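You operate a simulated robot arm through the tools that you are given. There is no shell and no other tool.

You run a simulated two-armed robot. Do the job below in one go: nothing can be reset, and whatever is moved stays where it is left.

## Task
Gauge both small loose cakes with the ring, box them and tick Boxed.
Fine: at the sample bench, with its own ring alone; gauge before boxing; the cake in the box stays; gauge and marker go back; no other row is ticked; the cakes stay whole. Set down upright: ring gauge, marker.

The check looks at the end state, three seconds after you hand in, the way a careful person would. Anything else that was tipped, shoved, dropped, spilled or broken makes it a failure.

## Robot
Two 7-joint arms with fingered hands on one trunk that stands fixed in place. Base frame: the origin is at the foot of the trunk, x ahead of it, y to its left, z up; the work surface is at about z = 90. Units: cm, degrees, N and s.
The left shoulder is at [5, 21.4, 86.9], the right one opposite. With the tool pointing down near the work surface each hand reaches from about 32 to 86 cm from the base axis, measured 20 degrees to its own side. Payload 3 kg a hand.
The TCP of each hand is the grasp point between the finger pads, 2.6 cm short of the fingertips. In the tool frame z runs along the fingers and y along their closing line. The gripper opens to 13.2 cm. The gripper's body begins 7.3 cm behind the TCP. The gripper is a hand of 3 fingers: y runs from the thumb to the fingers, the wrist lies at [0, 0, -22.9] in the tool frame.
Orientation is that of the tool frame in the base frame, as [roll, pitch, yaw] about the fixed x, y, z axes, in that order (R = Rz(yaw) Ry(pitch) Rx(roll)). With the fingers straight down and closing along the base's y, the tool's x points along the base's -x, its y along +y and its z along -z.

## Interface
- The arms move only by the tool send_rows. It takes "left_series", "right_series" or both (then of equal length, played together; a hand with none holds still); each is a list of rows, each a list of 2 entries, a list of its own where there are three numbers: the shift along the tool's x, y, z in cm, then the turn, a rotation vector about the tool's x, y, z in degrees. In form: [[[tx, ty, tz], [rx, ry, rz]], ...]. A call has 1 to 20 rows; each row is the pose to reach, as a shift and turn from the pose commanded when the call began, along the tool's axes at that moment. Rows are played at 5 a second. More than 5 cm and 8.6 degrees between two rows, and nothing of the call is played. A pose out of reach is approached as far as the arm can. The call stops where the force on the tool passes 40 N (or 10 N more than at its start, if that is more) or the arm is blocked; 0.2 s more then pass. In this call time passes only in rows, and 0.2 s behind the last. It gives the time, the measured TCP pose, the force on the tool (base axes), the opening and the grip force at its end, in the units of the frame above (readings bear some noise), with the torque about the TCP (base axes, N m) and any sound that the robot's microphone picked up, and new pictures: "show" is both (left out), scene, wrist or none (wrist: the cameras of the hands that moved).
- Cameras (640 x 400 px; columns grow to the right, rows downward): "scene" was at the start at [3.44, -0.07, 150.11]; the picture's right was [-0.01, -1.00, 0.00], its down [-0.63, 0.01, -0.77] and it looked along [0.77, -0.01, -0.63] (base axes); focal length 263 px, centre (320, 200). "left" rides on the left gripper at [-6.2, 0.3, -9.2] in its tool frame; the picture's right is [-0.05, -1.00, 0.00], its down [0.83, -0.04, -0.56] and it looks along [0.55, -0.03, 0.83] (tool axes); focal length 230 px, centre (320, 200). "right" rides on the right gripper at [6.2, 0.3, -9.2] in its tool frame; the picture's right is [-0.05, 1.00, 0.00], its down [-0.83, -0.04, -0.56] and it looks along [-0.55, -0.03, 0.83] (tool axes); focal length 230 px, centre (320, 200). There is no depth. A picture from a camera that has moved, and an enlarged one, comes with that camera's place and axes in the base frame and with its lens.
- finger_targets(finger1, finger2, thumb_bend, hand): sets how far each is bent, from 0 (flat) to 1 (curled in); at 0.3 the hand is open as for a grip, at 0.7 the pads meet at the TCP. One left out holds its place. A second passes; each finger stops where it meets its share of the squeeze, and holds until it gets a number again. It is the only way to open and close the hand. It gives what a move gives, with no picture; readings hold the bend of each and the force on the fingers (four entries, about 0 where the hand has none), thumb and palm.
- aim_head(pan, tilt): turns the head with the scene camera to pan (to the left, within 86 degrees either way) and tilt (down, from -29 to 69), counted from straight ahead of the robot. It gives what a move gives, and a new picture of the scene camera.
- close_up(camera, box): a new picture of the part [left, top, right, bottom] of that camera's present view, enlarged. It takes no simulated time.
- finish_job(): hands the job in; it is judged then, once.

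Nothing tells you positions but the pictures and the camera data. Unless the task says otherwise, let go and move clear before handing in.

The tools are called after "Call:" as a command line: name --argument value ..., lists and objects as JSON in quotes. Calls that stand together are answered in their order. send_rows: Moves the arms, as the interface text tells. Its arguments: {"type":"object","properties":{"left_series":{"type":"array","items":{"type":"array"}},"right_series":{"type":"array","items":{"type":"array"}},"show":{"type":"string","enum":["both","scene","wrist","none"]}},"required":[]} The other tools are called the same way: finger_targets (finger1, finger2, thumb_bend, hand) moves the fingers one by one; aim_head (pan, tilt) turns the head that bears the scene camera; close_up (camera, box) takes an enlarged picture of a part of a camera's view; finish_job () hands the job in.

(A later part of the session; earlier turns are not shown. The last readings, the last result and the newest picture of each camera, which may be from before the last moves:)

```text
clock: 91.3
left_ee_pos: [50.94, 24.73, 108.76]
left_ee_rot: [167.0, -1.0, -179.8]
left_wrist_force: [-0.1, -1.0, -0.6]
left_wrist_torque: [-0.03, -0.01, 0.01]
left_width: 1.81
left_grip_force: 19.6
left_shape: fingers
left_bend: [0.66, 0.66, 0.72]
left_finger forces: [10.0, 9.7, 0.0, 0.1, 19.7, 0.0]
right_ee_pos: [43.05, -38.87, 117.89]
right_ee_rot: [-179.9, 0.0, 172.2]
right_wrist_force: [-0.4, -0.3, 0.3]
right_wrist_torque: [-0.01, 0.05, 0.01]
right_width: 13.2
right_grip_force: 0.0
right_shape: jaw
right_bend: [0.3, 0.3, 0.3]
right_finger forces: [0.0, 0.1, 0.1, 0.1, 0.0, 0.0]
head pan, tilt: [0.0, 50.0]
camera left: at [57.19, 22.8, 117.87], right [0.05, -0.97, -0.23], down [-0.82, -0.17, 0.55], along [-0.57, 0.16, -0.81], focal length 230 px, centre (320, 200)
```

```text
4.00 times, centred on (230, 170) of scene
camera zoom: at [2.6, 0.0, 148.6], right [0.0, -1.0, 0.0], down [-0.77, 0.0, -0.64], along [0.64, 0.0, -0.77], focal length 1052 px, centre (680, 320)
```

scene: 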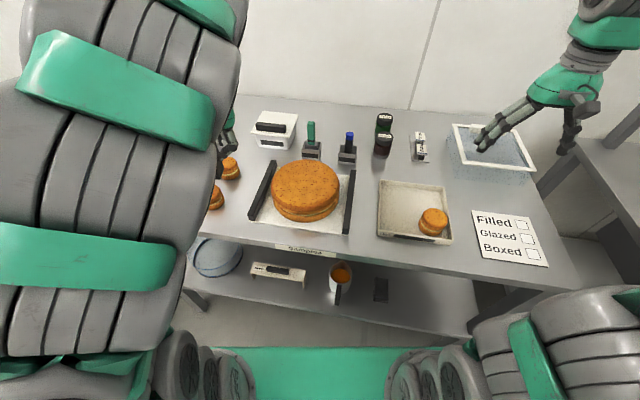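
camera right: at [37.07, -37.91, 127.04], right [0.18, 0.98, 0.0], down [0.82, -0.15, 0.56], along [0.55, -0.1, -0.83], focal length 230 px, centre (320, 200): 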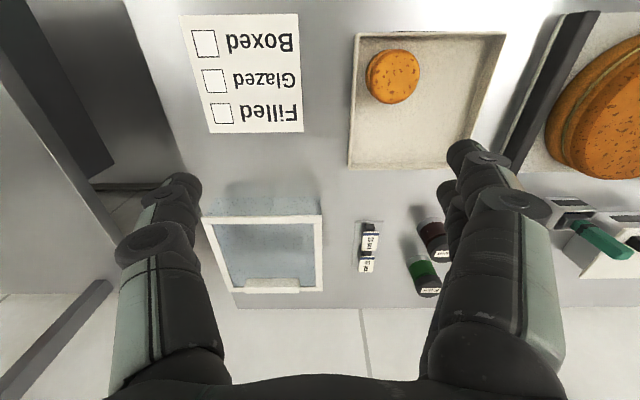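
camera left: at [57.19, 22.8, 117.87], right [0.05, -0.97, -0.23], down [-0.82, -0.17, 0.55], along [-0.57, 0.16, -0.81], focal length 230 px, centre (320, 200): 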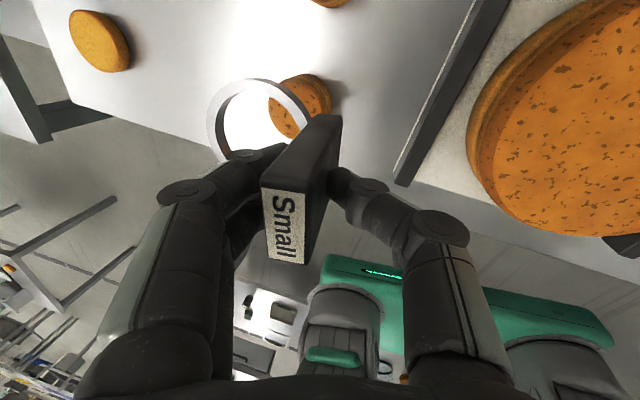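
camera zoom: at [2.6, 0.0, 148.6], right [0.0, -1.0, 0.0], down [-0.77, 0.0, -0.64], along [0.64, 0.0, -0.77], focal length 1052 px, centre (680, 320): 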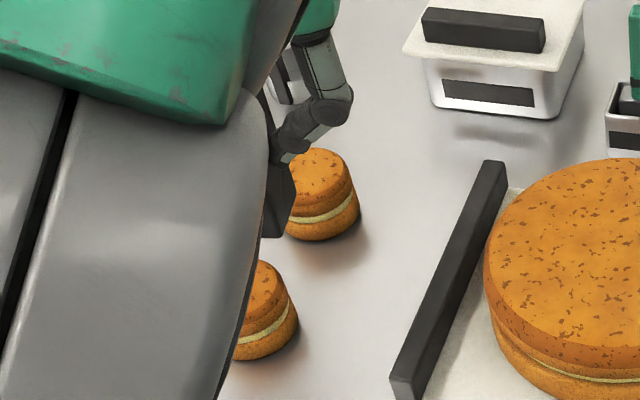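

Both cakes are gauged and intact. Next, the gauge goes home; that needs a tilted grip across its wide side, so first I'll set it down in the free area near (62,42) with the ring facing me. I'll turn the hand about 75° while carrying it there.

Call:
send_rows --left_series '[[[-1.6, 1.6, 0.34], [0.13, 1.69, -7.3]], [[-3.2, 3.2, 0.68], [0.26, 3.4, -14.6]], [[-4.8, 4.8, 1.02], [0.4, 5.1, -21.9]], [[-6.4, 6.4, 1.36], [0.53, 6.75, -29.2]], [[-8, 8, 1.7], [0.66, 8.4, -36.5]], [[-9.6, 9.6, 2.04], [0.79, 10.1, -43.8]], [[-11.2, 11.2, 2.38], [0.92, 11.8, -51.1]], [[-12.8, 12.8, 2.72], [1.05, 13.5, -58.4]], [[-14.4, 14.4, 3.06], [1.18, 15.2, -65.7]], [[-16, 15.9, 3.4], [1.31, 16.9, -73]]]'

Call:
close_up --camera "scene" --box '[100, 60, 260, 220]'

```text
clock: 93.5
left_ee_pos: [63.55, 40.37, 107.27]
left_ee_rot: [166.9, -0.9, -104.7]
left_wrist_force: [1.4, 0.5, -1.4]
left_wrist_torque: [0.02, -0.02, -0.01]
left_width: 1.81
left_grip_force: 19.1
left_shape: fingers
left_bend: [0.66, 0.66, 0.72]
left_finger forces: [9.6, 9.6, 0.1, 0.0, 19.3, 0.1]
left hand out of reach, approached as far as the arm can: row 9, 10
right_ee_pos: [43.15, -38.8, 117.97]
right_ee_rot: [180.0, -0.1, 172.5]
right_wrist_force: [0.1, -0.4, -1.5]
right_wrist_torque: [-0.03, 0.0, 0.03]
right_width: 13.19
right_grip_force: 0.0
right_shape: jaw
right_bend: [0.3, 0.3, 0.3]
right_finger forces: [0.1, 0.1, 0.1, 0.1, 0.0, 0.0]
head pan, tilt: [0.0, 50.0]
camera left: at [66.76, 45.98, 116.29], right [0.95, -0.2, -0.23], down [-0.05, -0.84, 0.54], along [-0.3, -0.51, -0.81], focal length 230 px, centre (320, 200)
```

scene: 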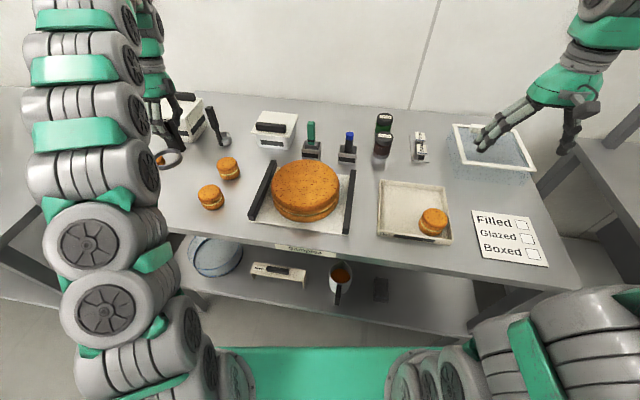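
left: 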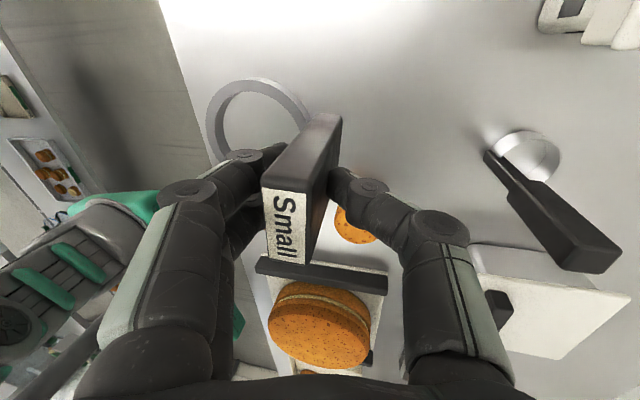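

```text
2.50 times, centred on (180, 140) of scene
camera zoom: at [2.62, -0.01, 148.6], right [0.0, -1.0, 0.0], down [-0.77, 0.0, -0.64], along [0.64, 0.0, -0.77], focal length 657 px, centre (670, 350)
```

zoom: 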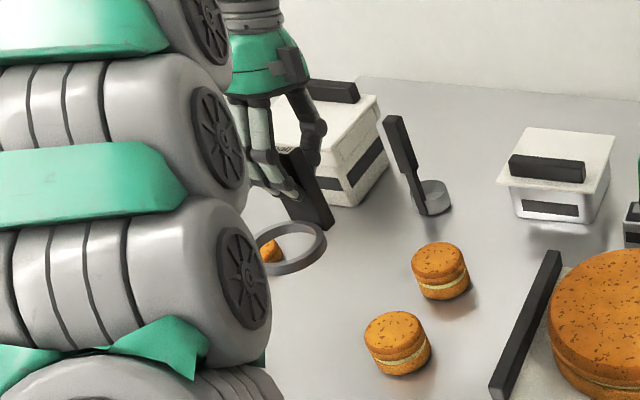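

The hand reached (63.5,40.4) turned 75° as wanted. Lowering to just above the table.

Call:
send_rows --left_series '[[[-0.03, -0.45, 1.95], [0, 0, 0]], [[-0.06, -0.9, 3.9], [0, 0, 0]], [[-0.1, -1.4, 5.85], [0, 0, 0]], [[-0.13, -1.8, 7.6], [0, 0, 0]], [[-0.14, -2.05, 8.7], [0, 0, 0]]]'

Call:
close_up --camera "scene" --box '[130, 110, 230, 210]'

```text
clock: 94.7
left_ee_pos: [63.33, 40.21, 98.26]
left_ee_rot: [167.0, -0.8, -104.8]
left_wrist_force: [0.5, -0.1, -1.0]
left_wrist_torque: [-0.01, 0.0, -0.01]
left_width: 1.81
left_grip_force: 19.2
left_shape: fingers
left_bend: [0.66, 0.66, 0.72]
left_finger forces: [9.6, 9.6, 0.0, 0.0, 19.1, 0.1]
right_ee_pos: [43.21, -38.83, 117.86]
right_ee_rot: [180.0, 0.0, 172.2]
right_wrist_force: [-0.6, 0.1, 0.3]
right_wrist_torque: [-0.01, 0.0, 0.01]
right_width: 13.21
right_grip_force: 0.0
right_shape: jaw
right_bend: [0.3, 0.3, 0.3]
right_finger forces: [0.1, 0.1, 0.0, 0.0, 0.1, 0.0]
head pan, tilt: [0.0, 50.0]
camera left: at [66.66, 45.82, 107.23], right [0.95, -0.2, -0.23], down [-0.05, -0.84, 0.54], along [-0.3, -0.51, -0.81], focal length 230 px, centre (320, 200)
```

scene: 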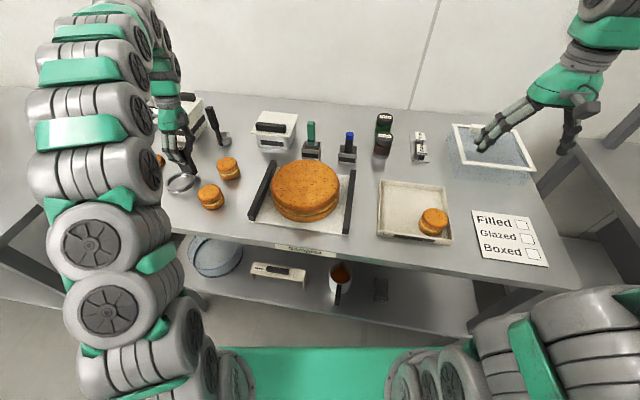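
left: 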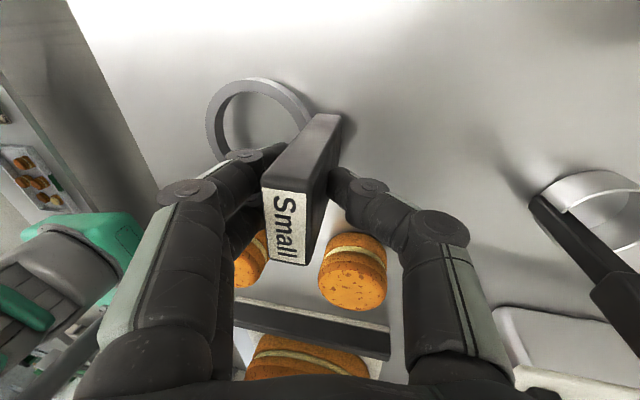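

```text
4.00 times, centred on (180, 160) of scene
camera zoom: at [2.6, 0.0, 148.6], right [0.0, -1.0, 0.0], down [-0.77, 0.0, -0.64], along [0.64, 0.0, -0.77], focal length 1052 px, centre (880, 360)
```

zoom: 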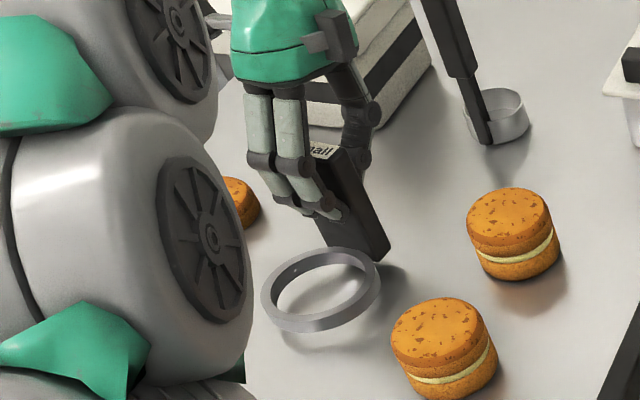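

Call:
send_rows --left_series '[[[0, -0.07, 0.29], [0, 0, 0]], [[-0.01, -0.14, 0.58], [0, 0, 0]]]' --show "none"

Call:
send_rows --left_series '[[[0, -0.05, 0.2], [0, 0, 0]], [[0, -0.09, 0.39], [0, 0, 0]]]' --show "none"

Call:
close_up --camera "scene" --box '[130, 110, 230, 210]'

```text
clock: 95.3
left_ee_pos: [63.38, 40.26, 97.65]
left_ee_rot: [166.9, -0.8, -104.9]
left_wrist_force: [0.6, -0.1, -0.6]
left_wrist_torque: [-0.07, 0.0, 0.0]
left_width: 1.82
left_grip_force: 19.2
left_shape: fingers
left_bend: [0.66, 0.66, 0.72]
left_finger forces: [9.7, 9.6, 0.0, 0.0, 19.1, 0.0]
right_ee_pos: [43.32, -38.86, 117.94]
right_ee_rot: [180.0, 0.0, 172.3]
right_wrist_force: [0.3, -0.5, -0.5]
right_wrist_torque: [-0.01, 0.02, 0.0]
right_width: 13.18
right_grip_force: 0.1
right_shape: jaw
right_bend: [0.3, 0.3, 0.3]
right_finger forces: [0.1, 0.0, 0.1, 0.1, 0.1, 0.0]
head pan, tilt: [0.0, 50.0]
```

```text
clock: 95.9
left_ee_pos: [63.42, 40.36, 97.28]
left_ee_rot: [167.1, -0.9, -105.0]
left_wrist_force: [0.3, -0.1, -0.7]
left_wrist_torque: [-0.02, 0.01, 0.01]
left_width: 1.83
left_grip_force: 18.5
left_shape: fingers
left_bend: [0.66, 0.66, 0.72]
left_finger forces: [9.5, 9.5, 0.1, 0.0, 19.1, 0.0]
right_ee_pos: [43.09, -38.88, 117.96]
right_ee_rot: [-179.9, 0.0, 172.3]
right_wrist_force: [0.7, 0.4, -0.3]
right_wrist_torque: [0.02, -0.01, -0.03]
right_width: 13.21
right_grip_force: 0.0
right_shape: jaw
right_bend: [0.3, 0.3, 0.3]
right_finger forces: [0.0, 0.0, 0.0, 0.0, 0.0, 0.0]
head pan, tilt: [0.0, 50.0]
```

```text
4.00 times, centred on (180, 160) of scene
camera zoom: at [2.6, 0.0, 148.6], right [0.0, -1.0, 0.0], down [-0.77, 0.0, -0.64], along [0.64, 0.0, -0.77], focal length 1052 px, centre (880, 360)
```

zoom: 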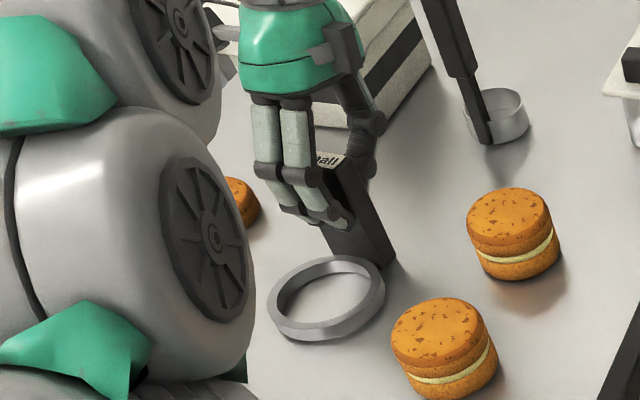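

Call:
send_rows --left_series '[[[0, -0.05, 0.2], [0, 0, 0]]]' --show "none"

Call:
send_rows --left_series '[[[0, -0.05, 0.2], [0, 0, 0]]]' --show "none"

Call:
close_up --camera "scene" --box '[150, 130, 220, 200]'

```text
clock: 96.3
left_ee_pos: [63.5, 40.22, 97.19]
left_ee_rot: [166.9, -1.0, -104.9]
left_wrist_force: [-2.4, 0.0, 7.7]
left_wrist_torque: [0.01, 0.17, 0.03]
left_width: 1.79
left_grip_force: 20.5
left_shape: fingers
left_bend: [0.67, 0.66, 0.73]
left_finger forces: [10.5, 10.5, 0.0, 0.0, 18.8, 0.0]
right_ee_pos: [43.21, -38.87, 117.95]
right_ee_rot: [-180.0, 0.0, 172.4]
right_wrist_force: [-0.6, 0.7, 0.6]
right_wrist_torque: [0.01, -0.02, 0.01]
right_width: 13.2
right_grip_force: 0.0
right_shape: jaw
right_bend: [0.3, 0.3, 0.3]
right_finger forces: [0.1, 0.0, 0.0, 0.1, 0.0, 0.0]
head pan, tilt: [0.0, 50.0]
```

```text
clock: 96.7
left_ee_pos: [63.41, 40.24, 96.85]
left_ee_rot: [167.0, -1.0, -105.0]
left_wrist_force: [-3.9, -2.9, 20.4]
left_wrist_torque: [0.07, 0.4, 0.06]
left_width: 1.81
left_grip_force: 21.5
left_shape: fingers
left_bend: [0.68, 0.68, 0.75]
left_finger forces: [11.6, 11.4, 0.0, 0.0, 19.7, 0.0]
right_ee_pos: [43.13, -39.0, 117.97]
right_ee_rot: [180.0, -0.1, 172.3]
right_wrist_force: [-0.7, -0.7, -0.9]
right_wrist_torque: [0.03, -0.01, 0.01]
right_width: 13.19
right_grip_force: 0.0
right_shape: jaw
right_bend: [0.3, 0.3, 0.3]
right_finger forces: [0.0, 0.1, 0.1, 0.0, 0.0, 0.0]
head pan, tilt: [0.0, 50.0]
```

```text
5.71 times, centred on (185, 165) of scene
camera zoom: at [2.57, -0.02, 148.6], right [0.0, -1.0, 0.0], down [-0.77, 0.0, -0.64], along [0.64, 0.0, -0.77], focal length 1502 px, centre (1091, 400)
```

zoom: 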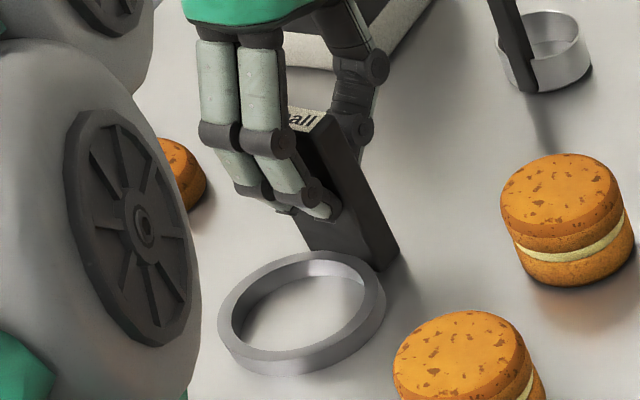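

On the table. Easing up 2 mm and releasing gradually.

Call:
send_rows --left_series '[[[0, 0.05, -0.22], [0, 0, 0]]]' --show "none"

Call:
finger_targets --hand "left" --finger1 0.64 --finger2 0.64 --thumb_bend 0.67

Call:
finger_targets --hand "left" --finger1 0.5 --finger2 0.5 --thumb_bend 0.5

Call:
close_up --camera "scene" --box '[150, 130, 220, 200]'

Call:
close_up --camera "left" --box '[160, 60, 480, 300]'

```text
clock: 97.1
left_ee_pos: [63.43, 40.29, 97.04]
left_ee_rot: [167.0, -0.9, -104.8]
left_wrist_force: [-3.0, -0.9, 8.7]
left_wrist_torque: [0.04, 0.14, 0.04]
left_width: 1.82
left_grip_force: 19.7
left_shape: fingers
left_bend: [0.68, 0.68, 0.75]
left_finger forces: [10.4, 10.4, 0.0, 0.0, 18.5, 0.1]
right_ee_pos: [43.17, -38.94, 117.84]
right_ee_rot: [-179.9, 0.1, 172.4]
right_wrist_force: [-0.5, -0.7, -0.3]
right_wrist_torque: [0.03, -0.01, 0.0]
right_width: 13.2
right_grip_force: 0.2
right_shape: jaw
right_bend: [0.3, 0.3, 0.3]
right_finger forces: [0.0, 0.0, 0.1, 0.0, 0.0, 0.0]
head pan, tilt: [0.0, 50.0]
```

```text
clock: 98.1
left_ee_pos: [63.47, 40.31, 96.96]
left_ee_rot: [167.0, -0.8, -105.0]
left_wrist_force: [-0.3, 0.3, 1.4]
left_wrist_torque: [-0.02, -0.03, 0.0]
left_width: 2.15
left_grip_force: 1.8
left_shape: fingers
left_bend: [0.63, 0.63, 0.67]
left_finger forces: [1.1, 1.0, 0.1, 0.0, 1.7, 0.0]
right_ee_pos: [43.19, -38.84, 117.98]
right_ee_rot: [-180.0, 0.0, 172.3]
right_wrist_force: [-0.3, 0.6, -0.7]
right_wrist_torque: [-0.02, 0.01, 0.01]
right_width: 13.19
right_grip_force: 0.0
right_shape: jaw
right_bend: [0.3, 0.3, 0.3]
right_finger forces: [0.0, 0.0, 0.0, 0.0, 0.0, 0.0]
head pan, tilt: [0.0, 50.0]
```

```text
clock: 99.1
left_ee_pos: [63.5, 40.4, 96.93]
left_ee_rot: [167.0, -1.0, -104.9]
left_wrist_force: [0.4, -0.3, 0.3]
left_wrist_torque: [0.0, 0.03, 0.0]
left_width: 6.69
left_grip_force: 0.1
left_shape: fingers
left_bend: [0.5, 0.5, 0.5]
left_finger forces: [0.0, 0.0, 0.0, 0.0, 0.1, 0.0]
right_ee_pos: [43.23, -38.86, 117.8]
right_ee_rot: [180.0, -0.1, 172.4]
right_wrist_force: [0.3, 1.0, -0.1]
right_wrist_torque: [0.01, -0.04, 0.02]
right_width: 13.18
right_grip_force: 0.1
right_shape: jaw
right_bend: [0.3, 0.3, 0.3]
right_finger forces: [0.1, 0.1, 0.0, 0.0, 0.0, 0.1]
head pan, tilt: [0.0, 50.0]
```

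```text
5.71 times, centred on (185, 165) of scene
camera zoom: at [2.6, 0.0, 148.6], right [0.0, -1.0, 0.0], down [-0.77, 0.0, -0.64], along [0.64, 0.0, -0.77], focal length 1502 px, centre (1091, 400)
```

zoom: 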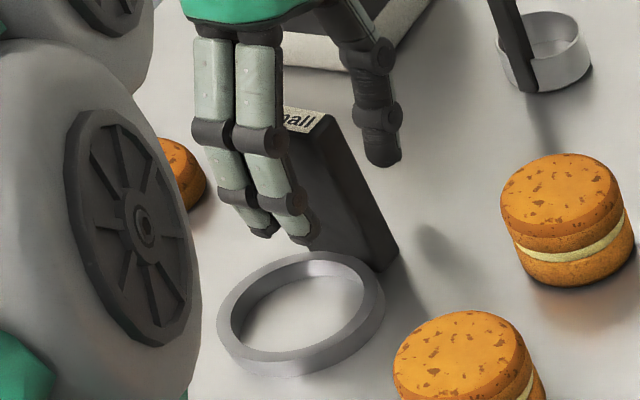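

```text
1.67 times, centred on (320, 180) of left
camera zoom: at [66.78, 45.77, 106.06], right [0.95, -0.2, -0.23], down [-0.05, -0.84, 0.54], along [-0.3, -0.51, -0.81], focal length 384 px, centre (320, 233)
```

zoom: 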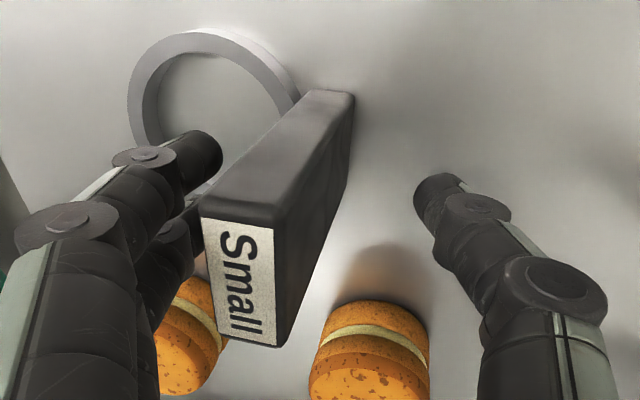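

The gauge stands upright again, ring toward the robot. I'll rise, turn the hand back, level it, and look at the gauge.

Call:
send_rows --left_series '[[[0.05, 0.6, -2.5], [0, 0, 0]], [[0.1, 1.4, -6], [0, 0, 0]], [[0.16, 2.3, -9.8], [0, 0, 0]]]' --show "none"

Call:
send_rows --left_series '[[[0, 0, 0], [-0.13, -1.69, 7.3]], [[0, 0, 0], [-0.26, -3.4, 14.6]], [[0, 0, 0], [-0.4, -5.1, 21.9]], [[0, 0, 0], [-0.53, -6.75, 29.2]], [[0, 0, 0], [-0.66, -8.4, 36.5]], [[0, 0, 0], [-0.79, -10.1, 43.8]], [[0, 0, 0], [-0.92, -11.8, 51.1]], [[0, 0, 0], [-1.05, -13.5, 58.4]], [[0, 0, 0], [-1.18, -15.2, 65.7]], [[0, 0, 0], [-1.36, -17.6, 76]]]' --show "none"

Call:
send_rows --left_series '[[[0, 0, 0], [6.5, 0, 0]], [[0, 0, 0], [13, 0, 0]]]'

```text
clock: 99.9
left_ee_pos: [63.27, 40.44, 107.17]
left_ee_rot: [167.0, -0.9, -104.9]
left_wrist_force: [-1.2, 0.0, -1.1]
left_wrist_torque: [-0.01, -0.01, -0.01]
left_width: 6.75
left_grip_force: 0.1
left_shape: fingers
left_bend: [0.5, 0.5, 0.5]
left_finger forces: [0.0, 0.0, 0.1, 0.0, 0.1, 0.1]
right_ee_pos: [43.18, -38.98, 118.0]
right_ee_rot: [180.0, 0.1, 172.4]
right_wrist_force: [0.3, -0.1, -0.1]
right_wrist_torque: [0.01, 0.01, 0.02]
right_width: 13.22
right_grip_force: 0.1
right_shape: jaw
right_bend: [0.3, 0.3, 0.3]
right_finger forces: [0.0, 0.0, 0.1, 0.1, 0.0, 0.0]
head pan, tilt: [0.0, 50.0]
```

```text
refused: row 10 steps farther than a row can; nothing moved
```

```text
clock: 100.5
left_ee_pos: [63.34, 40.29, 107.12]
left_ee_rot: [-179.9, -0.8, -104.9]
left_wrist_force: [-1.3, 0.6, -0.9]
left_wrist_torque: [0.01, 0.0, 0.0]
left_width: 6.77
left_grip_force: 0.1
left_shape: fingers
left_bend: [0.5, 0.5, 0.5]
left_finger forces: [0.1, 0.1, 0.0, 0.0, 0.0, 0.1]
right_ee_pos: [43.17, -38.85, 117.92]
right_ee_rot: [-180.0, 0.0, 172.4]
right_wrist_force: [-0.2, 0.0, 0.0]
right_wrist_torque: [0.03, -0.01, 0.0]
right_width: 13.19
right_grip_force: 0.1
right_shape: jaw
right_bend: [0.3, 0.3, 0.3]
right_finger forces: [0.0, 0.0, 0.0, 0.0, 0.1, 0.1]
head pan, tilt: [0.0, 50.0]
camera left: at [64.7, 46.27, 116.36], right [0.98, -0.21, 0.0], down [-0.17, -0.81, 0.57], along [-0.12, -0.56, -0.82], focal length 230 px, centre (320, 200)
```

scene: 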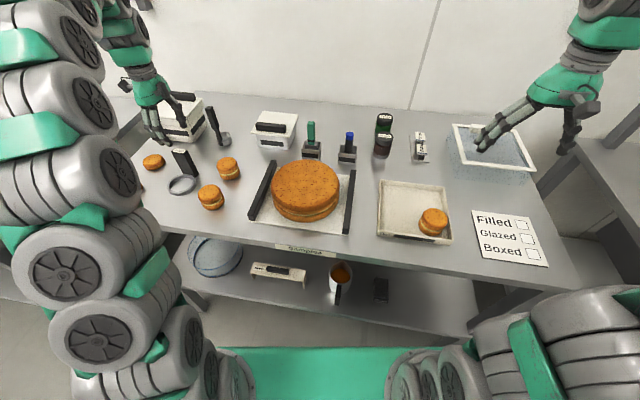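
left: 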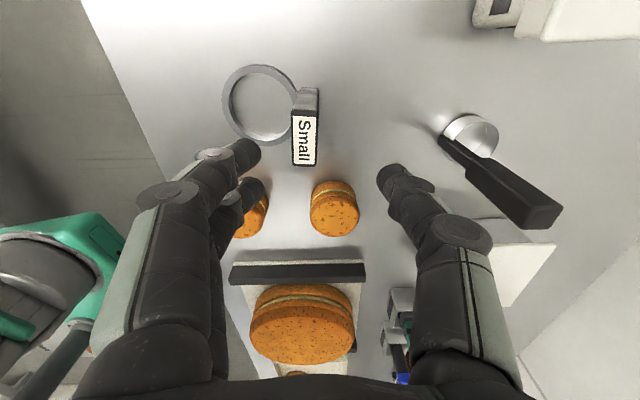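

Call:
send_rows --left_series '[[[0, 0, 0], [0, 0, 8]], [[0, 0, 0], [0, 0, 16]], [[0, 0, 0], [0, 0, 24]], [[0, 0, 0], [0, 0, 32]], [[0, 0, 0], [0, 0, 40]], [[0, 0, 0], [0, 0, 48]], [[0, 0, 0], [0, 0, 56]], [[0, 0, 0], [0, 0, 64]], [[0, 0, 0], [0, 0, 72]], [[0, 0, 0], [0, 0, 80]], [[0, 0, 0], [0, 0, 87]]]' --show "none"

Call:
send_rows --left_series '[[[1.5, 0, -1], [0, -8, 0]], [[3, 0, -2], [0, -16, 0]], [[4.5, 0, -3], [0, -24, 0]], [[5.5, 0, -3.5], [0, -32, 0]], [[6.5, 0, -3.5], [0, -40, 0]], [[7, 0, -3], [0, -48, 0]]]'

Call:
close_up --camera "left" --box '[200, 40, 440, 260]'

```text
clock: 102.9
left_ee_pos: [63.36, 40.3, 107.12]
left_ee_rot: [-179.2, -0.1, 168.0]
left_wrist_force: [-0.6, -0.2, 0.7]
left_wrist_torque: [0.0, 0.05, -0.02]
left_width: 6.77
left_grip_force: 0.1
left_shape: fingers
left_bend: [0.5, 0.5, 0.5]
left_finger forces: [0.0, 0.0, 0.1, 0.0, 0.0, 0.0]
right_ee_pos: [43.26, -38.89, 117.84]
right_ee_rot: [180.0, -0.1, 172.4]
right_wrist_force: [-0.9, 0.1, 0.3]
right_wrist_torque: [0.01, -0.02, 0.03]
right_width: 13.2
right_grip_force: 0.1
right_shape: jaw
right_bend: [0.3, 0.3, 0.3]
right_finger forces: [0.0, 0.0, 0.1, 0.0, 0.1, 0.1]
head pan, tilt: [0.0, 50.0]
```

```text
clock: 104.3
left_ee_pos: [56.63, 42.01, 110.17]
left_ee_rot: [-178.7, 48.1, 169.3]
left_wrist_force: [0.0, -0.8, -1.2]
left_wrist_torque: [-0.02, 0.01, 0.02]
left_width: 6.75
left_grip_force: 0.1
left_shape: fingers
left_bend: [0.5, 0.5, 0.5]
left_finger forces: [0.0, 0.0, 0.0, 0.1, 0.1, 0.0]
right_ee_pos: [43.09, -38.84, 117.98]
right_ee_rot: [180.0, 0.0, 172.3]
right_wrist_force: [-0.4, -0.5, 0.3]
right_wrist_torque: [0.01, -0.01, 0.0]
right_width: 13.2
right_grip_force: 0.2
right_shape: jaw
right_bend: [0.3, 0.3, 0.3]
right_finger forces: [0.1, 0.1, 0.0, 0.1, 0.1, 0.1]
head pan, tilt: [0.0, 50.0]
camera left: at [54.02, 42.76, 120.95], right [-0.17, -0.98, 0.05], down [-0.96, 0.15, -0.25], along [0.23, -0.09, -0.97], focal length 230 px, centre (320, 200)
```

scene: 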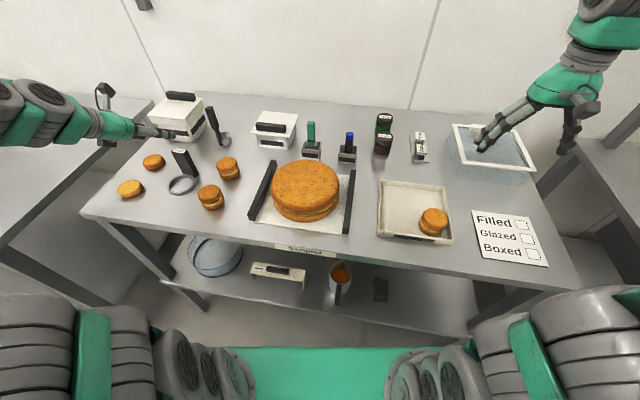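
left: 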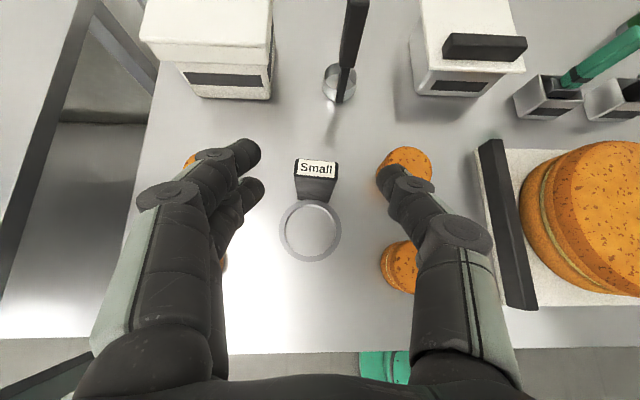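

```text
1.82 times, centred on (320, 150) of left
camera zoom: at [54.02, 42.76, 120.95], right [-0.17, -0.98, 0.05], down [-0.96, 0.15, -0.25], along [0.23, -0.09, -0.97], focal length 418 px, centre (320, 291)
```

zoom: 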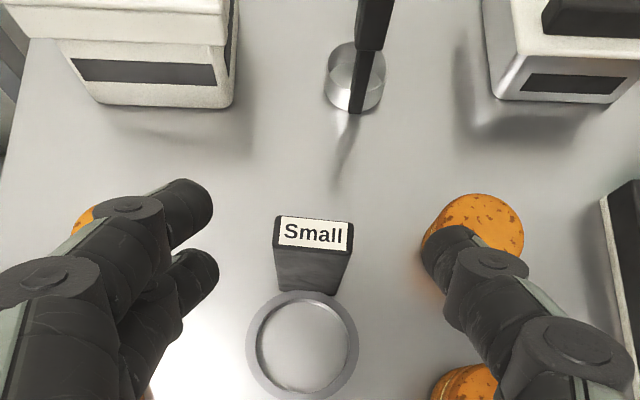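

Gauge centre: post at (62.5,40.6), heading -14°. I'll set the hand to tilt 60°, heading -14°, at a standoff behind the post.

Call:
send_rows --left_series '[[[2, 0, 1.2], [0.7, -3, 0.6]], [[4, 0.1, 2.4], [1.4, -6, 1.2]], [[6, 0.1, 3.7], [2.1, -9, 1.9]], [[7.7, 0.2, 4.9], [2.8, -12, 2.5]]]'

Call:
close_up --camera "left" --box '[200, 40, 440, 260]'

```text
clock: 105.3
left_ee_pos: [55.02, 42.48, 101.22]
left_ee_rot: [-179.1, 60.1, 165.3]
left_wrist_force: [-0.8, 0.6, 0.2]
left_wrist_torque: [0.0, -0.01, 0.01]
left_width: 6.78
left_grip_force: 0.0
left_shape: fingers
left_bend: [0.5, 0.5, 0.5]
left_finger forces: [0.0, 0.1, 0.1, 0.0, 0.0, 0.1]
right_ee_pos: [43.2, -38.87, 117.92]
right_ee_rot: [180.0, -0.1, 172.3]
right_wrist_force: [0.1, 0.5, 0.2]
right_wrist_torque: [-0.04, 0.01, 0.03]
right_width: 13.18
right_grip_force: 0.1
right_shape: jaw
right_bend: [0.3, 0.3, 0.3]
right_finger forces: [0.0, 0.1, 0.1, 0.0, 0.0, 0.1]
head pan, tilt: [0.0, 50.0]
camera left: at [50.32, 44.0, 111.12], right [-0.24, -0.97, 0.05], down [-0.88, 0.19, -0.44], along [0.42, -0.15, -0.9], focal length 230 px, centre (320, 200)
```

scene: 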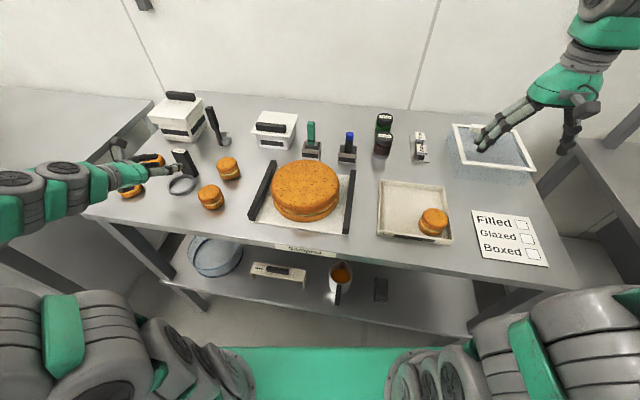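
left: 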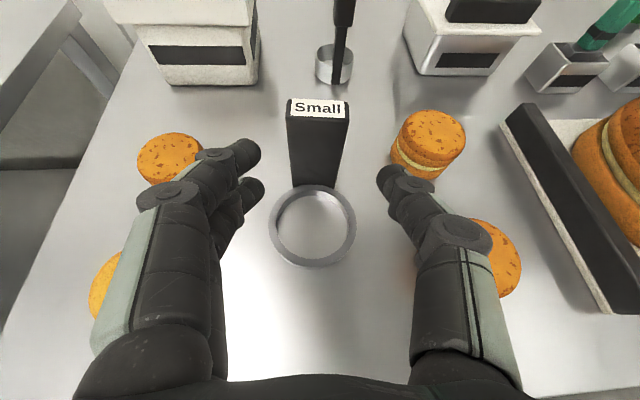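

```text
1.82 times, centred on (320, 150) of left
camera zoom: at [50.32, 44.0, 111.12], right [-0.24, -0.97, 0.05], down [-0.88, 0.19, -0.44], along [0.42, -0.15, -0.9], focal length 418 px, centre (320, 291)
```

zoom: 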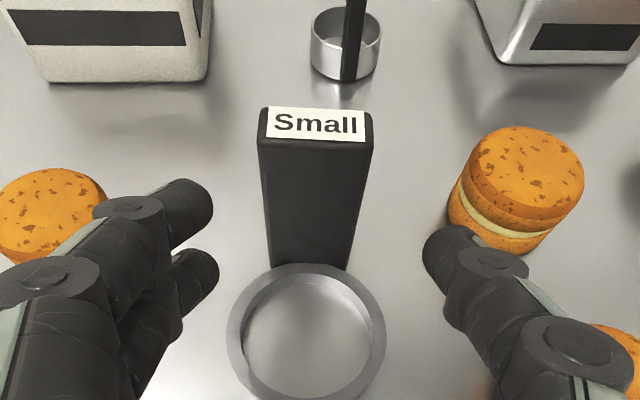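

Call:
send_rows --left_series '[[[-0.1, 0, 2.5], [0.8, 0, 0.5]], [[-0.15, 0, 5], [1.7, 0, 1]], [[-0.2, 0, 7], [1.7, 0, 1]], [[-0.25, 0, 8.2], [1.7, 0, 1]]]' --show "none"

Call:
finger_targets --hand "left" --finger1 0.56 --finger2 0.56 --thumb_bend 0.56

Call:
close_up --camera "left" --box '[200, 60, 440, 280]'

Call:
close_up --camera "scene" --box '[130, 120, 230, 210]'

```text
clock: 106.3
left_ee_pos: [61.91, 40.21, 97.33]
left_ee_rot: [-178.9, 60.0, 163.3]
left_wrist_force: [-0.3, -0.6, -0.2]
left_wrist_torque: [-0.02, 0.01, -0.03]
left_width: 6.78
left_grip_force: 0.1
left_shape: fingers
left_bend: [0.5, 0.5, 0.5]
left_finger forces: [0.0, 0.0, 0.0, 0.0, 0.0, 0.1]
right_ee_pos: [43.11, -38.83, 117.8]
right_ee_rot: [180.0, 0.0, 172.5]
right_wrist_force: [1.3, 0.1, -0.5]
right_wrist_torque: [0.0, -0.01, 0.01]
right_width: 13.18
right_grip_force: 0.0
right_shape: jaw
right_bend: [0.3, 0.3, 0.3]
right_finger forces: [0.1, 0.0, 0.0, 0.0, 0.0, 0.0]
head pan, tilt: [0.0, 50.0]
```

```text
clock: 107.3
left_ee_pos: [61.85, 40.37, 97.21]
left_ee_rot: [-178.9, 60.0, 163.4]
left_wrist_force: [-0.4, 0.5, 0.4]
left_wrist_torque: [0.03, 0.0, -0.03]
left_width: 4.86
left_grip_force: 0.8
left_shape: fingers
left_bend: [0.56, 0.56, 0.56]
left_finger forces: [0.0, 0.1, 0.1, 0.0, 0.1, 0.0]
right_ee_pos: [43.05, -38.96, 117.9]
right_ee_rot: [-180.0, 0.1, 172.4]
right_wrist_force: [-0.5, -0.6, -0.5]
right_wrist_torque: [0.03, -0.01, -0.01]
right_width: 13.18
right_grip_force: 0.1
right_shape: jaw
right_bend: [0.3, 0.3, 0.3]
right_finger forces: [0.0, 0.0, 0.0, 0.1, 0.0, 0.0]
head pan, tilt: [0.0, 50.0]
```

```text
1.82 times, centred on (320, 170) of left
camera zoom: at [57.32, 42.04, 107.28], right [-0.28, -0.96, 0.05], down [-0.87, 0.23, -0.44], along [0.41, -0.17, -0.9], focal length 418 px, centre (320, 254)
```

zoom: 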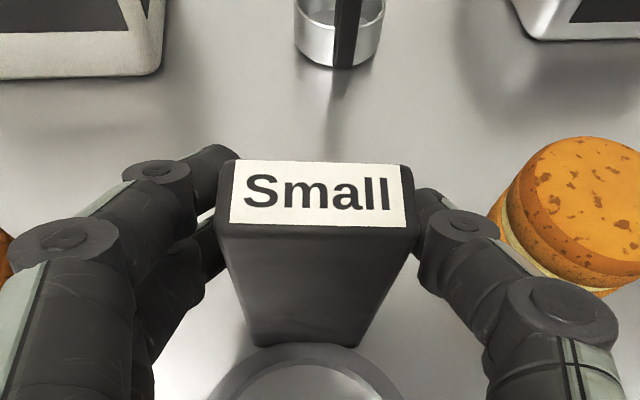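

```text
4.44 times, centred on (180, 165) of scene
camera zoom: at [2.6, 0.0, 148.6], right [0.0, -1.0, 0.0], down [-0.77, 0.0, -0.64], along [0.64, 0.0, -0.77], focal length 1168 px, centre (942, 356)
```

zoom: 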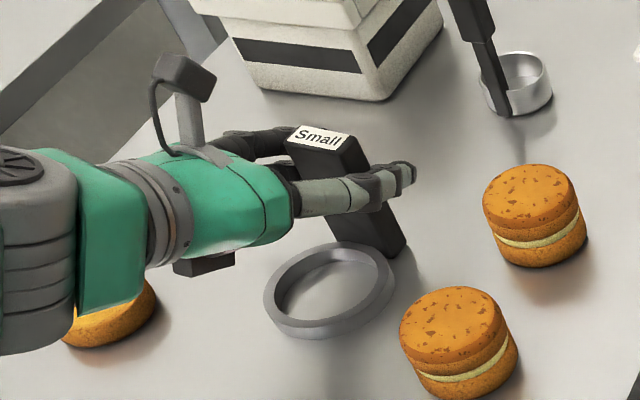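

The upper finger again sits right at the post's back edge, so I'll open slightly, draw back 0.8 cm, and recheck contact.

Call:
finger_targets --hand "left" --finger1 0.54 --finger2 0.54 --thumb_bend 0.54

Call:
send_rows --left_series '[[[0.3, 0, -0.35], [0, 0, 0]], [[0.6, 0, -0.65], [0, 0, 0]]]' --show "none"

Call:
finger_targets --hand "left" --finger1 0.6 --finger2 0.6 --thumb_bend 0.6

Call:
close_up --camera "left" --box '[200, 60, 440, 280]'

```text
clock: 108.3
left_ee_pos: [61.86, 40.35, 97.19]
left_ee_rot: [-178.9, 60.0, 163.4]
left_wrist_force: [-0.1, 0.3, -0.4]
left_wrist_torque: [0.01, -0.03, 0.01]
left_width: 5.38
left_grip_force: 0.1
left_shape: fingers
left_bend: [0.54, 0.54, 0.54]
left_finger forces: [0.0, 0.0, 0.0, 0.0, 0.0, 0.0]
right_ee_pos: [43.07, -38.74, 117.8]
right_ee_rot: [-179.9, 0.1, 172.4]
right_wrist_force: [0.7, 0.3, -0.2]
right_wrist_torque: [-0.04, 0.03, -0.02]
right_width: 13.2
right_grip_force: 0.0
right_shape: jaw
right_bend: [0.3, 0.3, 0.3]
right_finger forces: [0.0, 0.0, 0.1, 0.1, 0.0, 0.1]
head pan, tilt: [0.0, 50.0]
```

```text
clock: 108.9
left_ee_pos: [61.13, 40.49, 97.12]
left_ee_rot: [-178.9, 60.0, 163.4]
left_wrist_force: [-0.7, 0.0, 1.0]
left_wrist_torque: [0.01, -0.04, -0.02]
left_width: 5.37
left_grip_force: 0.1
left_shape: fingers
left_bend: [0.54, 0.54, 0.54]
left_finger forces: [0.0, 0.1, 0.1, 0.0, 0.0, 0.0]
right_ee_pos: [43.03, -38.88, 117.85]
right_ee_rot: [-179.9, 0.1, 172.3]
right_wrist_force: [-0.3, 0.0, 0.0]
right_wrist_torque: [-0.01, 0.01, -0.05]
right_width: 13.21
right_grip_force: 0.1
right_shape: jaw
right_bend: [0.3, 0.3, 0.3]
right_finger forces: [0.0, 0.0, 0.0, 0.0, 0.0, 0.1]
head pan, tilt: [0.0, 50.0]
```

```text
clock: 109.9
left_ee_pos: [61.06, 40.54, 96.98]
left_ee_rot: [-179.0, 60.0, 163.4]
left_wrist_force: [0.4, -0.5, -0.3]
left_wrist_torque: [0.02, 0.0, -0.02]
left_width: 4.07
left_grip_force: 3.0
left_shape: fingers
left_bend: [0.59, 0.57, 0.59]
left_finger forces: [0.8, 2.2, 0.0, 0.1, 2.7, 0.1]
right_ee_pos: [43.19, -38.94, 117.89]
right_ee_rot: [180.0, 0.0, 172.4]
right_wrist_force: [-0.5, -0.4, 0.8]
right_wrist_torque: [0.0, -0.02, 0.02]
right_width: 13.2
right_grip_force: 0.0
right_shape: jaw
right_bend: [0.3, 0.3, 0.3]
right_finger forces: [0.0, 0.0, 0.0, 0.0, 0.0, 0.1]
head pan, tilt: [0.0, 50.0]
```

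```text
1.82 times, centred on (320, 170) of left
camera zoom: at [56.58, 42.24, 107.06], right [-0.28, -0.96, 0.05], down [-0.87, 0.23, -0.44], along [0.41, -0.17, -0.9], focal length 418 px, centre (320, 254)
```

zoom: 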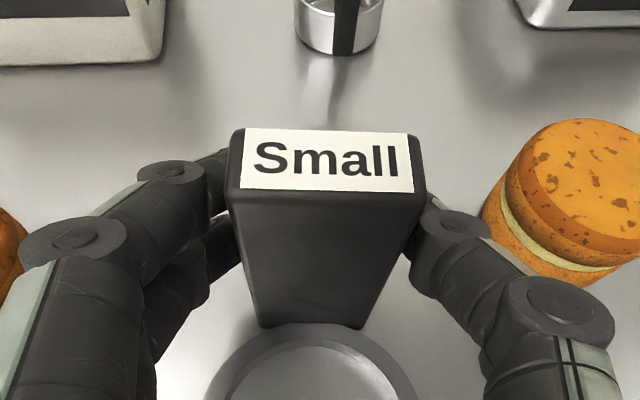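

Call:
finger_targets --hand "left" --finger1 0.54 --finger2 0.54 --thumb_bend 0.54

Call:
send_rows --left_series '[[[0.25, 0, -0.45], [0, 0, 0]]]' --show "none"

Call:
finger_targets --hand "left" --finger1 0.6 --finger2 0.6 --thumb_bend 0.6

Call:
close_up --camera "left" --box '[200, 60, 440, 280]'

```text
clock: 110.9
left_ee_pos: [61.1, 40.49, 97.02]
left_ee_rot: [-178.9, 60.0, 163.3]
left_wrist_force: [0.1, -0.6, -0.1]
left_wrist_torque: [0.0, 0.02, 0.01]
left_width: 5.4
left_grip_force: 0.1
left_shape: fingers
left_bend: [0.54, 0.54, 0.54]
left_finger forces: [0.0, 0.0, 0.0, 0.0, 0.1, 0.1]
right_ee_pos: [43.15, -38.78, 117.87]
right_ee_rot: [-180.0, 0.0, 172.5]
right_wrist_force: [-0.5, 0.4, 0.4]
right_wrist_torque: [0.02, -0.02, 0.0]
right_width: 13.19
right_grip_force: 0.1
right_shape: jaw
right_bend: [0.3, 0.3, 0.3]
right_finger forces: [0.0, 0.0, 0.1, 0.0, 0.0, 0.0]
head pan, tilt: [0.0, 50.0]
```

```text
clock: 111.3
left_ee_pos: [60.67, 40.63, 96.9]
left_ee_rot: [-178.9, 59.9, 163.2]
left_wrist_force: [-0.1, -0.3, 0.5]
left_wrist_torque: [0.02, 0.0, -0.01]
left_width: 5.35
left_grip_force: 0.1
left_shape: fingers
left_bend: [0.54, 0.54, 0.54]
left_finger forces: [0.0, 0.0, 0.0, 0.0, 0.0, 0.0]
right_ee_pos: [43.09, -38.81, 117.84]
right_ee_rot: [-180.0, 0.0, 172.4]
right_wrist_force: [0.0, 0.9, -0.1]
right_wrist_torque: [0.03, -0.02, -0.02]
right_width: 13.17
right_grip_force: 0.0
right_shape: jaw
right_bend: [0.3, 0.3, 0.3]
right_finger forces: [0.0, 0.1, 0.0, 0.1, 0.0, 0.0]
head pan, tilt: [0.0, 50.0]
```

```text
clock: 112.3
left_ee_pos: [60.7, 40.66, 96.95]
left_ee_rot: [-179.0, 60.1, 163.4]
left_wrist_force: [-1.0, 0.7, 0.8]
left_wrist_torque: [0.0, 0.07, -0.01]
left_width: 4.35
left_grip_force: 3.6
left_shape: fingers
left_bend: [0.58, 0.57, 0.58]
left_finger forces: [1.8, 1.9, 0.0, 0.1, 3.6, 0.1]
right_ee_pos: [43.13, -38.87, 117.99]
right_ee_rot: [-180.0, 0.0, 172.4]
right_wrist_force: [0.3, -1.4, -0.2]
right_wrist_torque: [-0.01, 0.04, -0.02]
right_width: 13.19
right_grip_force: 0.1
right_shape: jaw
right_bend: [0.3, 0.3, 0.3]
right_finger forces: [0.0, 0.1, 0.0, 0.0, 0.0, 0.0]
head pan, tilt: [0.0, 50.0]
```

```text
1.82 times, centred on (320, 170) of left
camera zoom: at [56.09, 42.4, 107.0], right [-0.28, -0.96, 0.05], down [-0.87, 0.23, -0.44], along [0.41, -0.17, -0.9], focal length 418 px, centre (320, 254)
```

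zoom: 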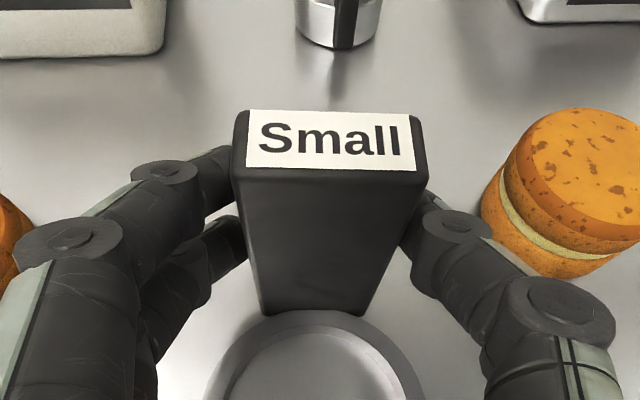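

Now both fingers share equally (1.8 / 1.9 vs 3.6 N) and lie flat on the side. Squeezing with the balanced ratio.

Call:
finger_targets --hand "left" --finger1 0.62 --finger2 0.62 --thumb_bend 0.66

Call:
finger_targets --hand "left" --finger1 0.65 --finger2 0.65 --thumb_bend 0.72

Call:
close_up --camera "left" --box '[200, 60, 440, 280]'

```text
clock: 113.3
left_ee_pos: [60.63, 40.56, 97.08]
left_ee_rot: [-179.1, 59.9, 163.3]
left_wrist_force: [-0.1, 0.4, 0.8]
left_wrist_torque: [0.04, -0.01, 0.03]
left_width: 4.19
left_grip_force: 8.3
left_shape: fingers
left_bend: [0.58, 0.57, 0.62]
left_finger forces: [3.9, 4.4, 0.1, 0.0, 8.8, 0.1]
right_ee_pos: [43.01, -38.83, 118.0]
right_ee_rot: [-180.0, 0.0, 172.3]
right_wrist_force: [0.0, 0.4, -0.9]
right_wrist_torque: [0.02, 0.0, -0.01]
right_width: 13.2
right_grip_force: 0.1
right_shape: jaw
right_bend: [0.3, 0.3, 0.3]
right_finger forces: [0.1, 0.0, 0.0, 0.0, 0.0, 0.0]
head pan, tilt: [0.0, 50.0]
```

```text
clock: 114.3
left_ee_pos: [60.61, 40.73, 96.93]
left_ee_rot: [-179.1, 60.0, 163.4]
left_wrist_force: [-0.6, -0.3, 0.5]
left_wrist_torque: [0.02, -0.01, 0.02]
left_width: 4.1
left_grip_force: 15.1
left_shape: fingers
left_bend: [0.57, 0.57, 0.64]
left_finger forces: [7.0, 7.9, 0.1, 0.0, 15.7, 0.0]
right_ee_pos: [43.24, -38.87, 117.83]
right_ee_rot: [179.9, 0.0, 172.5]
right_wrist_force: [-0.4, 0.4, 0.8]
right_wrist_torque: [0.01, -0.01, -0.01]
right_width: 13.19
right_grip_force: 0.0
right_shape: jaw
right_bend: [0.3, 0.3, 0.3]
right_finger forces: [0.1, 0.0, 0.0, 0.0, 0.0, 0.0]
head pan, tilt: [0.0, 50.0]
```

```text
1.82 times, centred on (320, 170) of left
camera zoom: at [56.09, 42.4, 107.0], right [-0.28, -0.96, 0.05], down [-0.87, 0.23, -0.44], along [0.41, -0.17, -0.9], focal length 418 px, centre (320, 254)
```

zoom: 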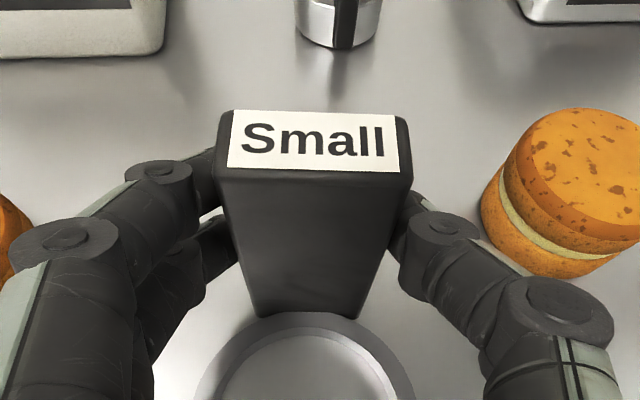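

Call:
finger_targets --hand "left" --finger1 0.69 --finger2 0.69 --thumb_bend 0.76

Call:
send_rows --left_series '[[[-0.43, 0, -0.25], [0, 0, 0]], [[-1.3, 0, -0.75], [0, 0, 0]], [[-2.6, 0, -1.5], [0, 0, 0]]]' --show "none"

Call:
close_up --camera "left" --box '[200, 60, 440, 280]'

Call:
close_up --camera "scene" --box '[130, 120, 230, 210]'

```text
clock: 115.3
left_ee_pos: [60.69, 40.66, 96.96]
left_ee_rot: [-178.9, 60.0, 163.3]
left_wrist_force: [0.0, -0.6, -0.5]
left_wrist_torque: [0.09, -0.03, -0.03]
left_width: 4.07
left_grip_force: 20.2
left_shape: fingers
left_bend: [0.57, 0.57, 0.65]
left_finger forces: [9.3, 10.7, 0.1, 0.0, 20.5, 0.0]
right_ee_pos: [43.22, -38.87, 117.83]
right_ee_rot: [-179.9, 0.0, 172.4]
right_wrist_force: [-0.4, -0.5, 0.1]
right_wrist_torque: [0.02, 0.02, 0.02]
right_width: 13.18
right_grip_force: 0.1
right_shape: jaw
right_bend: [0.3, 0.3, 0.3]
right_finger forces: [0.0, 0.2, 0.1, 0.0, 0.0, 0.0]
head pan, tilt: [0.0, 50.0]
```

```text
clock: 116.1
left_ee_pos: [60.66, 40.59, 100.04]
left_ee_rot: [-178.9, 59.9, 163.4]
left_wrist_force: [0.3, -0.6, -1.1]
left_wrist_torque: [0.01, -0.03, 0.02]
left_width: 4.01
left_grip_force: 20.2
left_shape: fingers
left_bend: [0.57, 0.57, 0.65]
left_finger forces: [8.7, 10.6, 0.1, 0.1, 20.4, 0.1]
right_ee_pos: [43.23, -38.84, 117.9]
right_ee_rot: [-180.0, 0.1, 172.4]
right_wrist_force: [-0.2, -0.6, 0.8]
right_wrist_torque: [0.0, 0.02, -0.02]
right_width: 13.18
right_grip_force: 0.0
right_shape: jaw
right_bend: [0.3, 0.3, 0.3]
right_finger forces: [0.0, 0.0, 0.0, 0.0, 0.0, 0.0]
head pan, tilt: [0.0, 50.0]
```

```text
1.82 times, centred on (320, 170) of left
camera zoom: at [56.03, 42.35, 110.03], right [-0.28, -0.96, 0.05], down [-0.87, 0.23, -0.44], along [0.41, -0.17, -0.9], focal length 418 px, centre (320, 254)
```

zoom: 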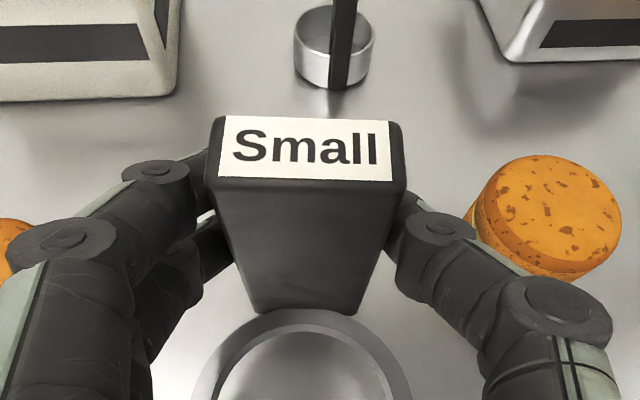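

```text
4.44 times, centred on (180, 165) of scene
camera zoom: at [2.6, 0.0, 148.6], right [0.0, -1.0, 0.0], down [-0.77, 0.0, -0.64], along [0.64, 0.0, -0.77], focal length 1168 px, centre (942, 356)
```

zoom: 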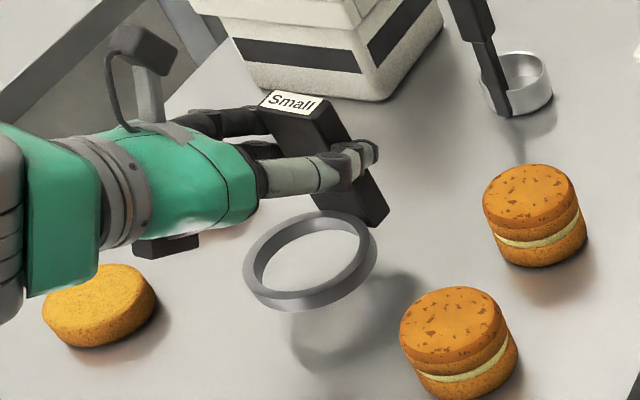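

A firm, nearly level hold (20 N). Lifting higher, then checking before travelling.

Call:
send_rows --left_series '[[[-1, 0, -0.6], [0, 0, 0]], [[-3, 0, -1.75], [0, 0, 0]], [[-5.2, 0, -3], [0, 0, 0]], [[-7.4, 0, -4.3], [0, 0, 0]], [[-9.4, 0, -5.45], [0, 0, 0]], [[-10.4, 0, -6], [0, 0, 0]]]' --show "scene"

Call:
close_up --camera "left" --box '[200, 60, 440, 280]'

```text
clock: 117.5
left_ee_pos: [60.61, 40.7, 111.87]
left_ee_rot: [-178.8, 60.0, 163.4]
left_wrist_force: [0.3, 0.2, -0.2]
left_wrist_torque: [0.0, 0.02, 0.0]
left_width: 4.0
left_grip_force: 19.9
left_shape: fingers
left_bend: [0.57, 0.57, 0.65]
left_finger forces: [8.5, 10.5, 0.0, 0.0, 20.5, 0.1]
right_ee_pos: [43.19, -38.89, 117.97]
right_ee_rot: [-180.0, 0.0, 172.3]
right_wrist_force: [-0.1, 0.5, 0.3]
right_wrist_torque: [0.02, 0.0, 0.02]
right_width: 13.18
right_grip_force: 0.1
right_shape: jaw
right_bend: [0.3, 0.3, 0.3]
right_finger forces: [0.0, 0.1, 0.0, 0.1, 0.0, 0.1]
head pan, tilt: [0.0, 50.0]
```

scene: 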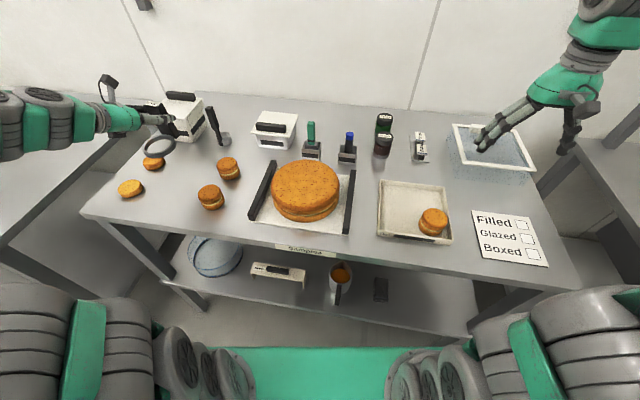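

```text
1.82 times, centred on (320, 170) of left
camera zoom: at [56.12, 42.43, 121.94], right [-0.28, -0.96, 0.06], down [-0.87, 0.22, -0.44], along [0.41, -0.17, -0.9], focal length 418 px, centre (320, 254)
```

zoom: 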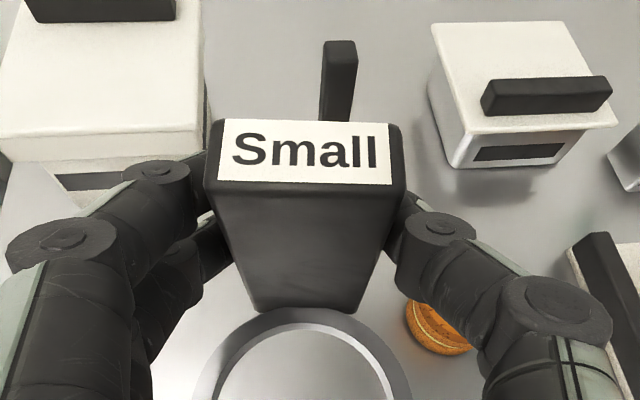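

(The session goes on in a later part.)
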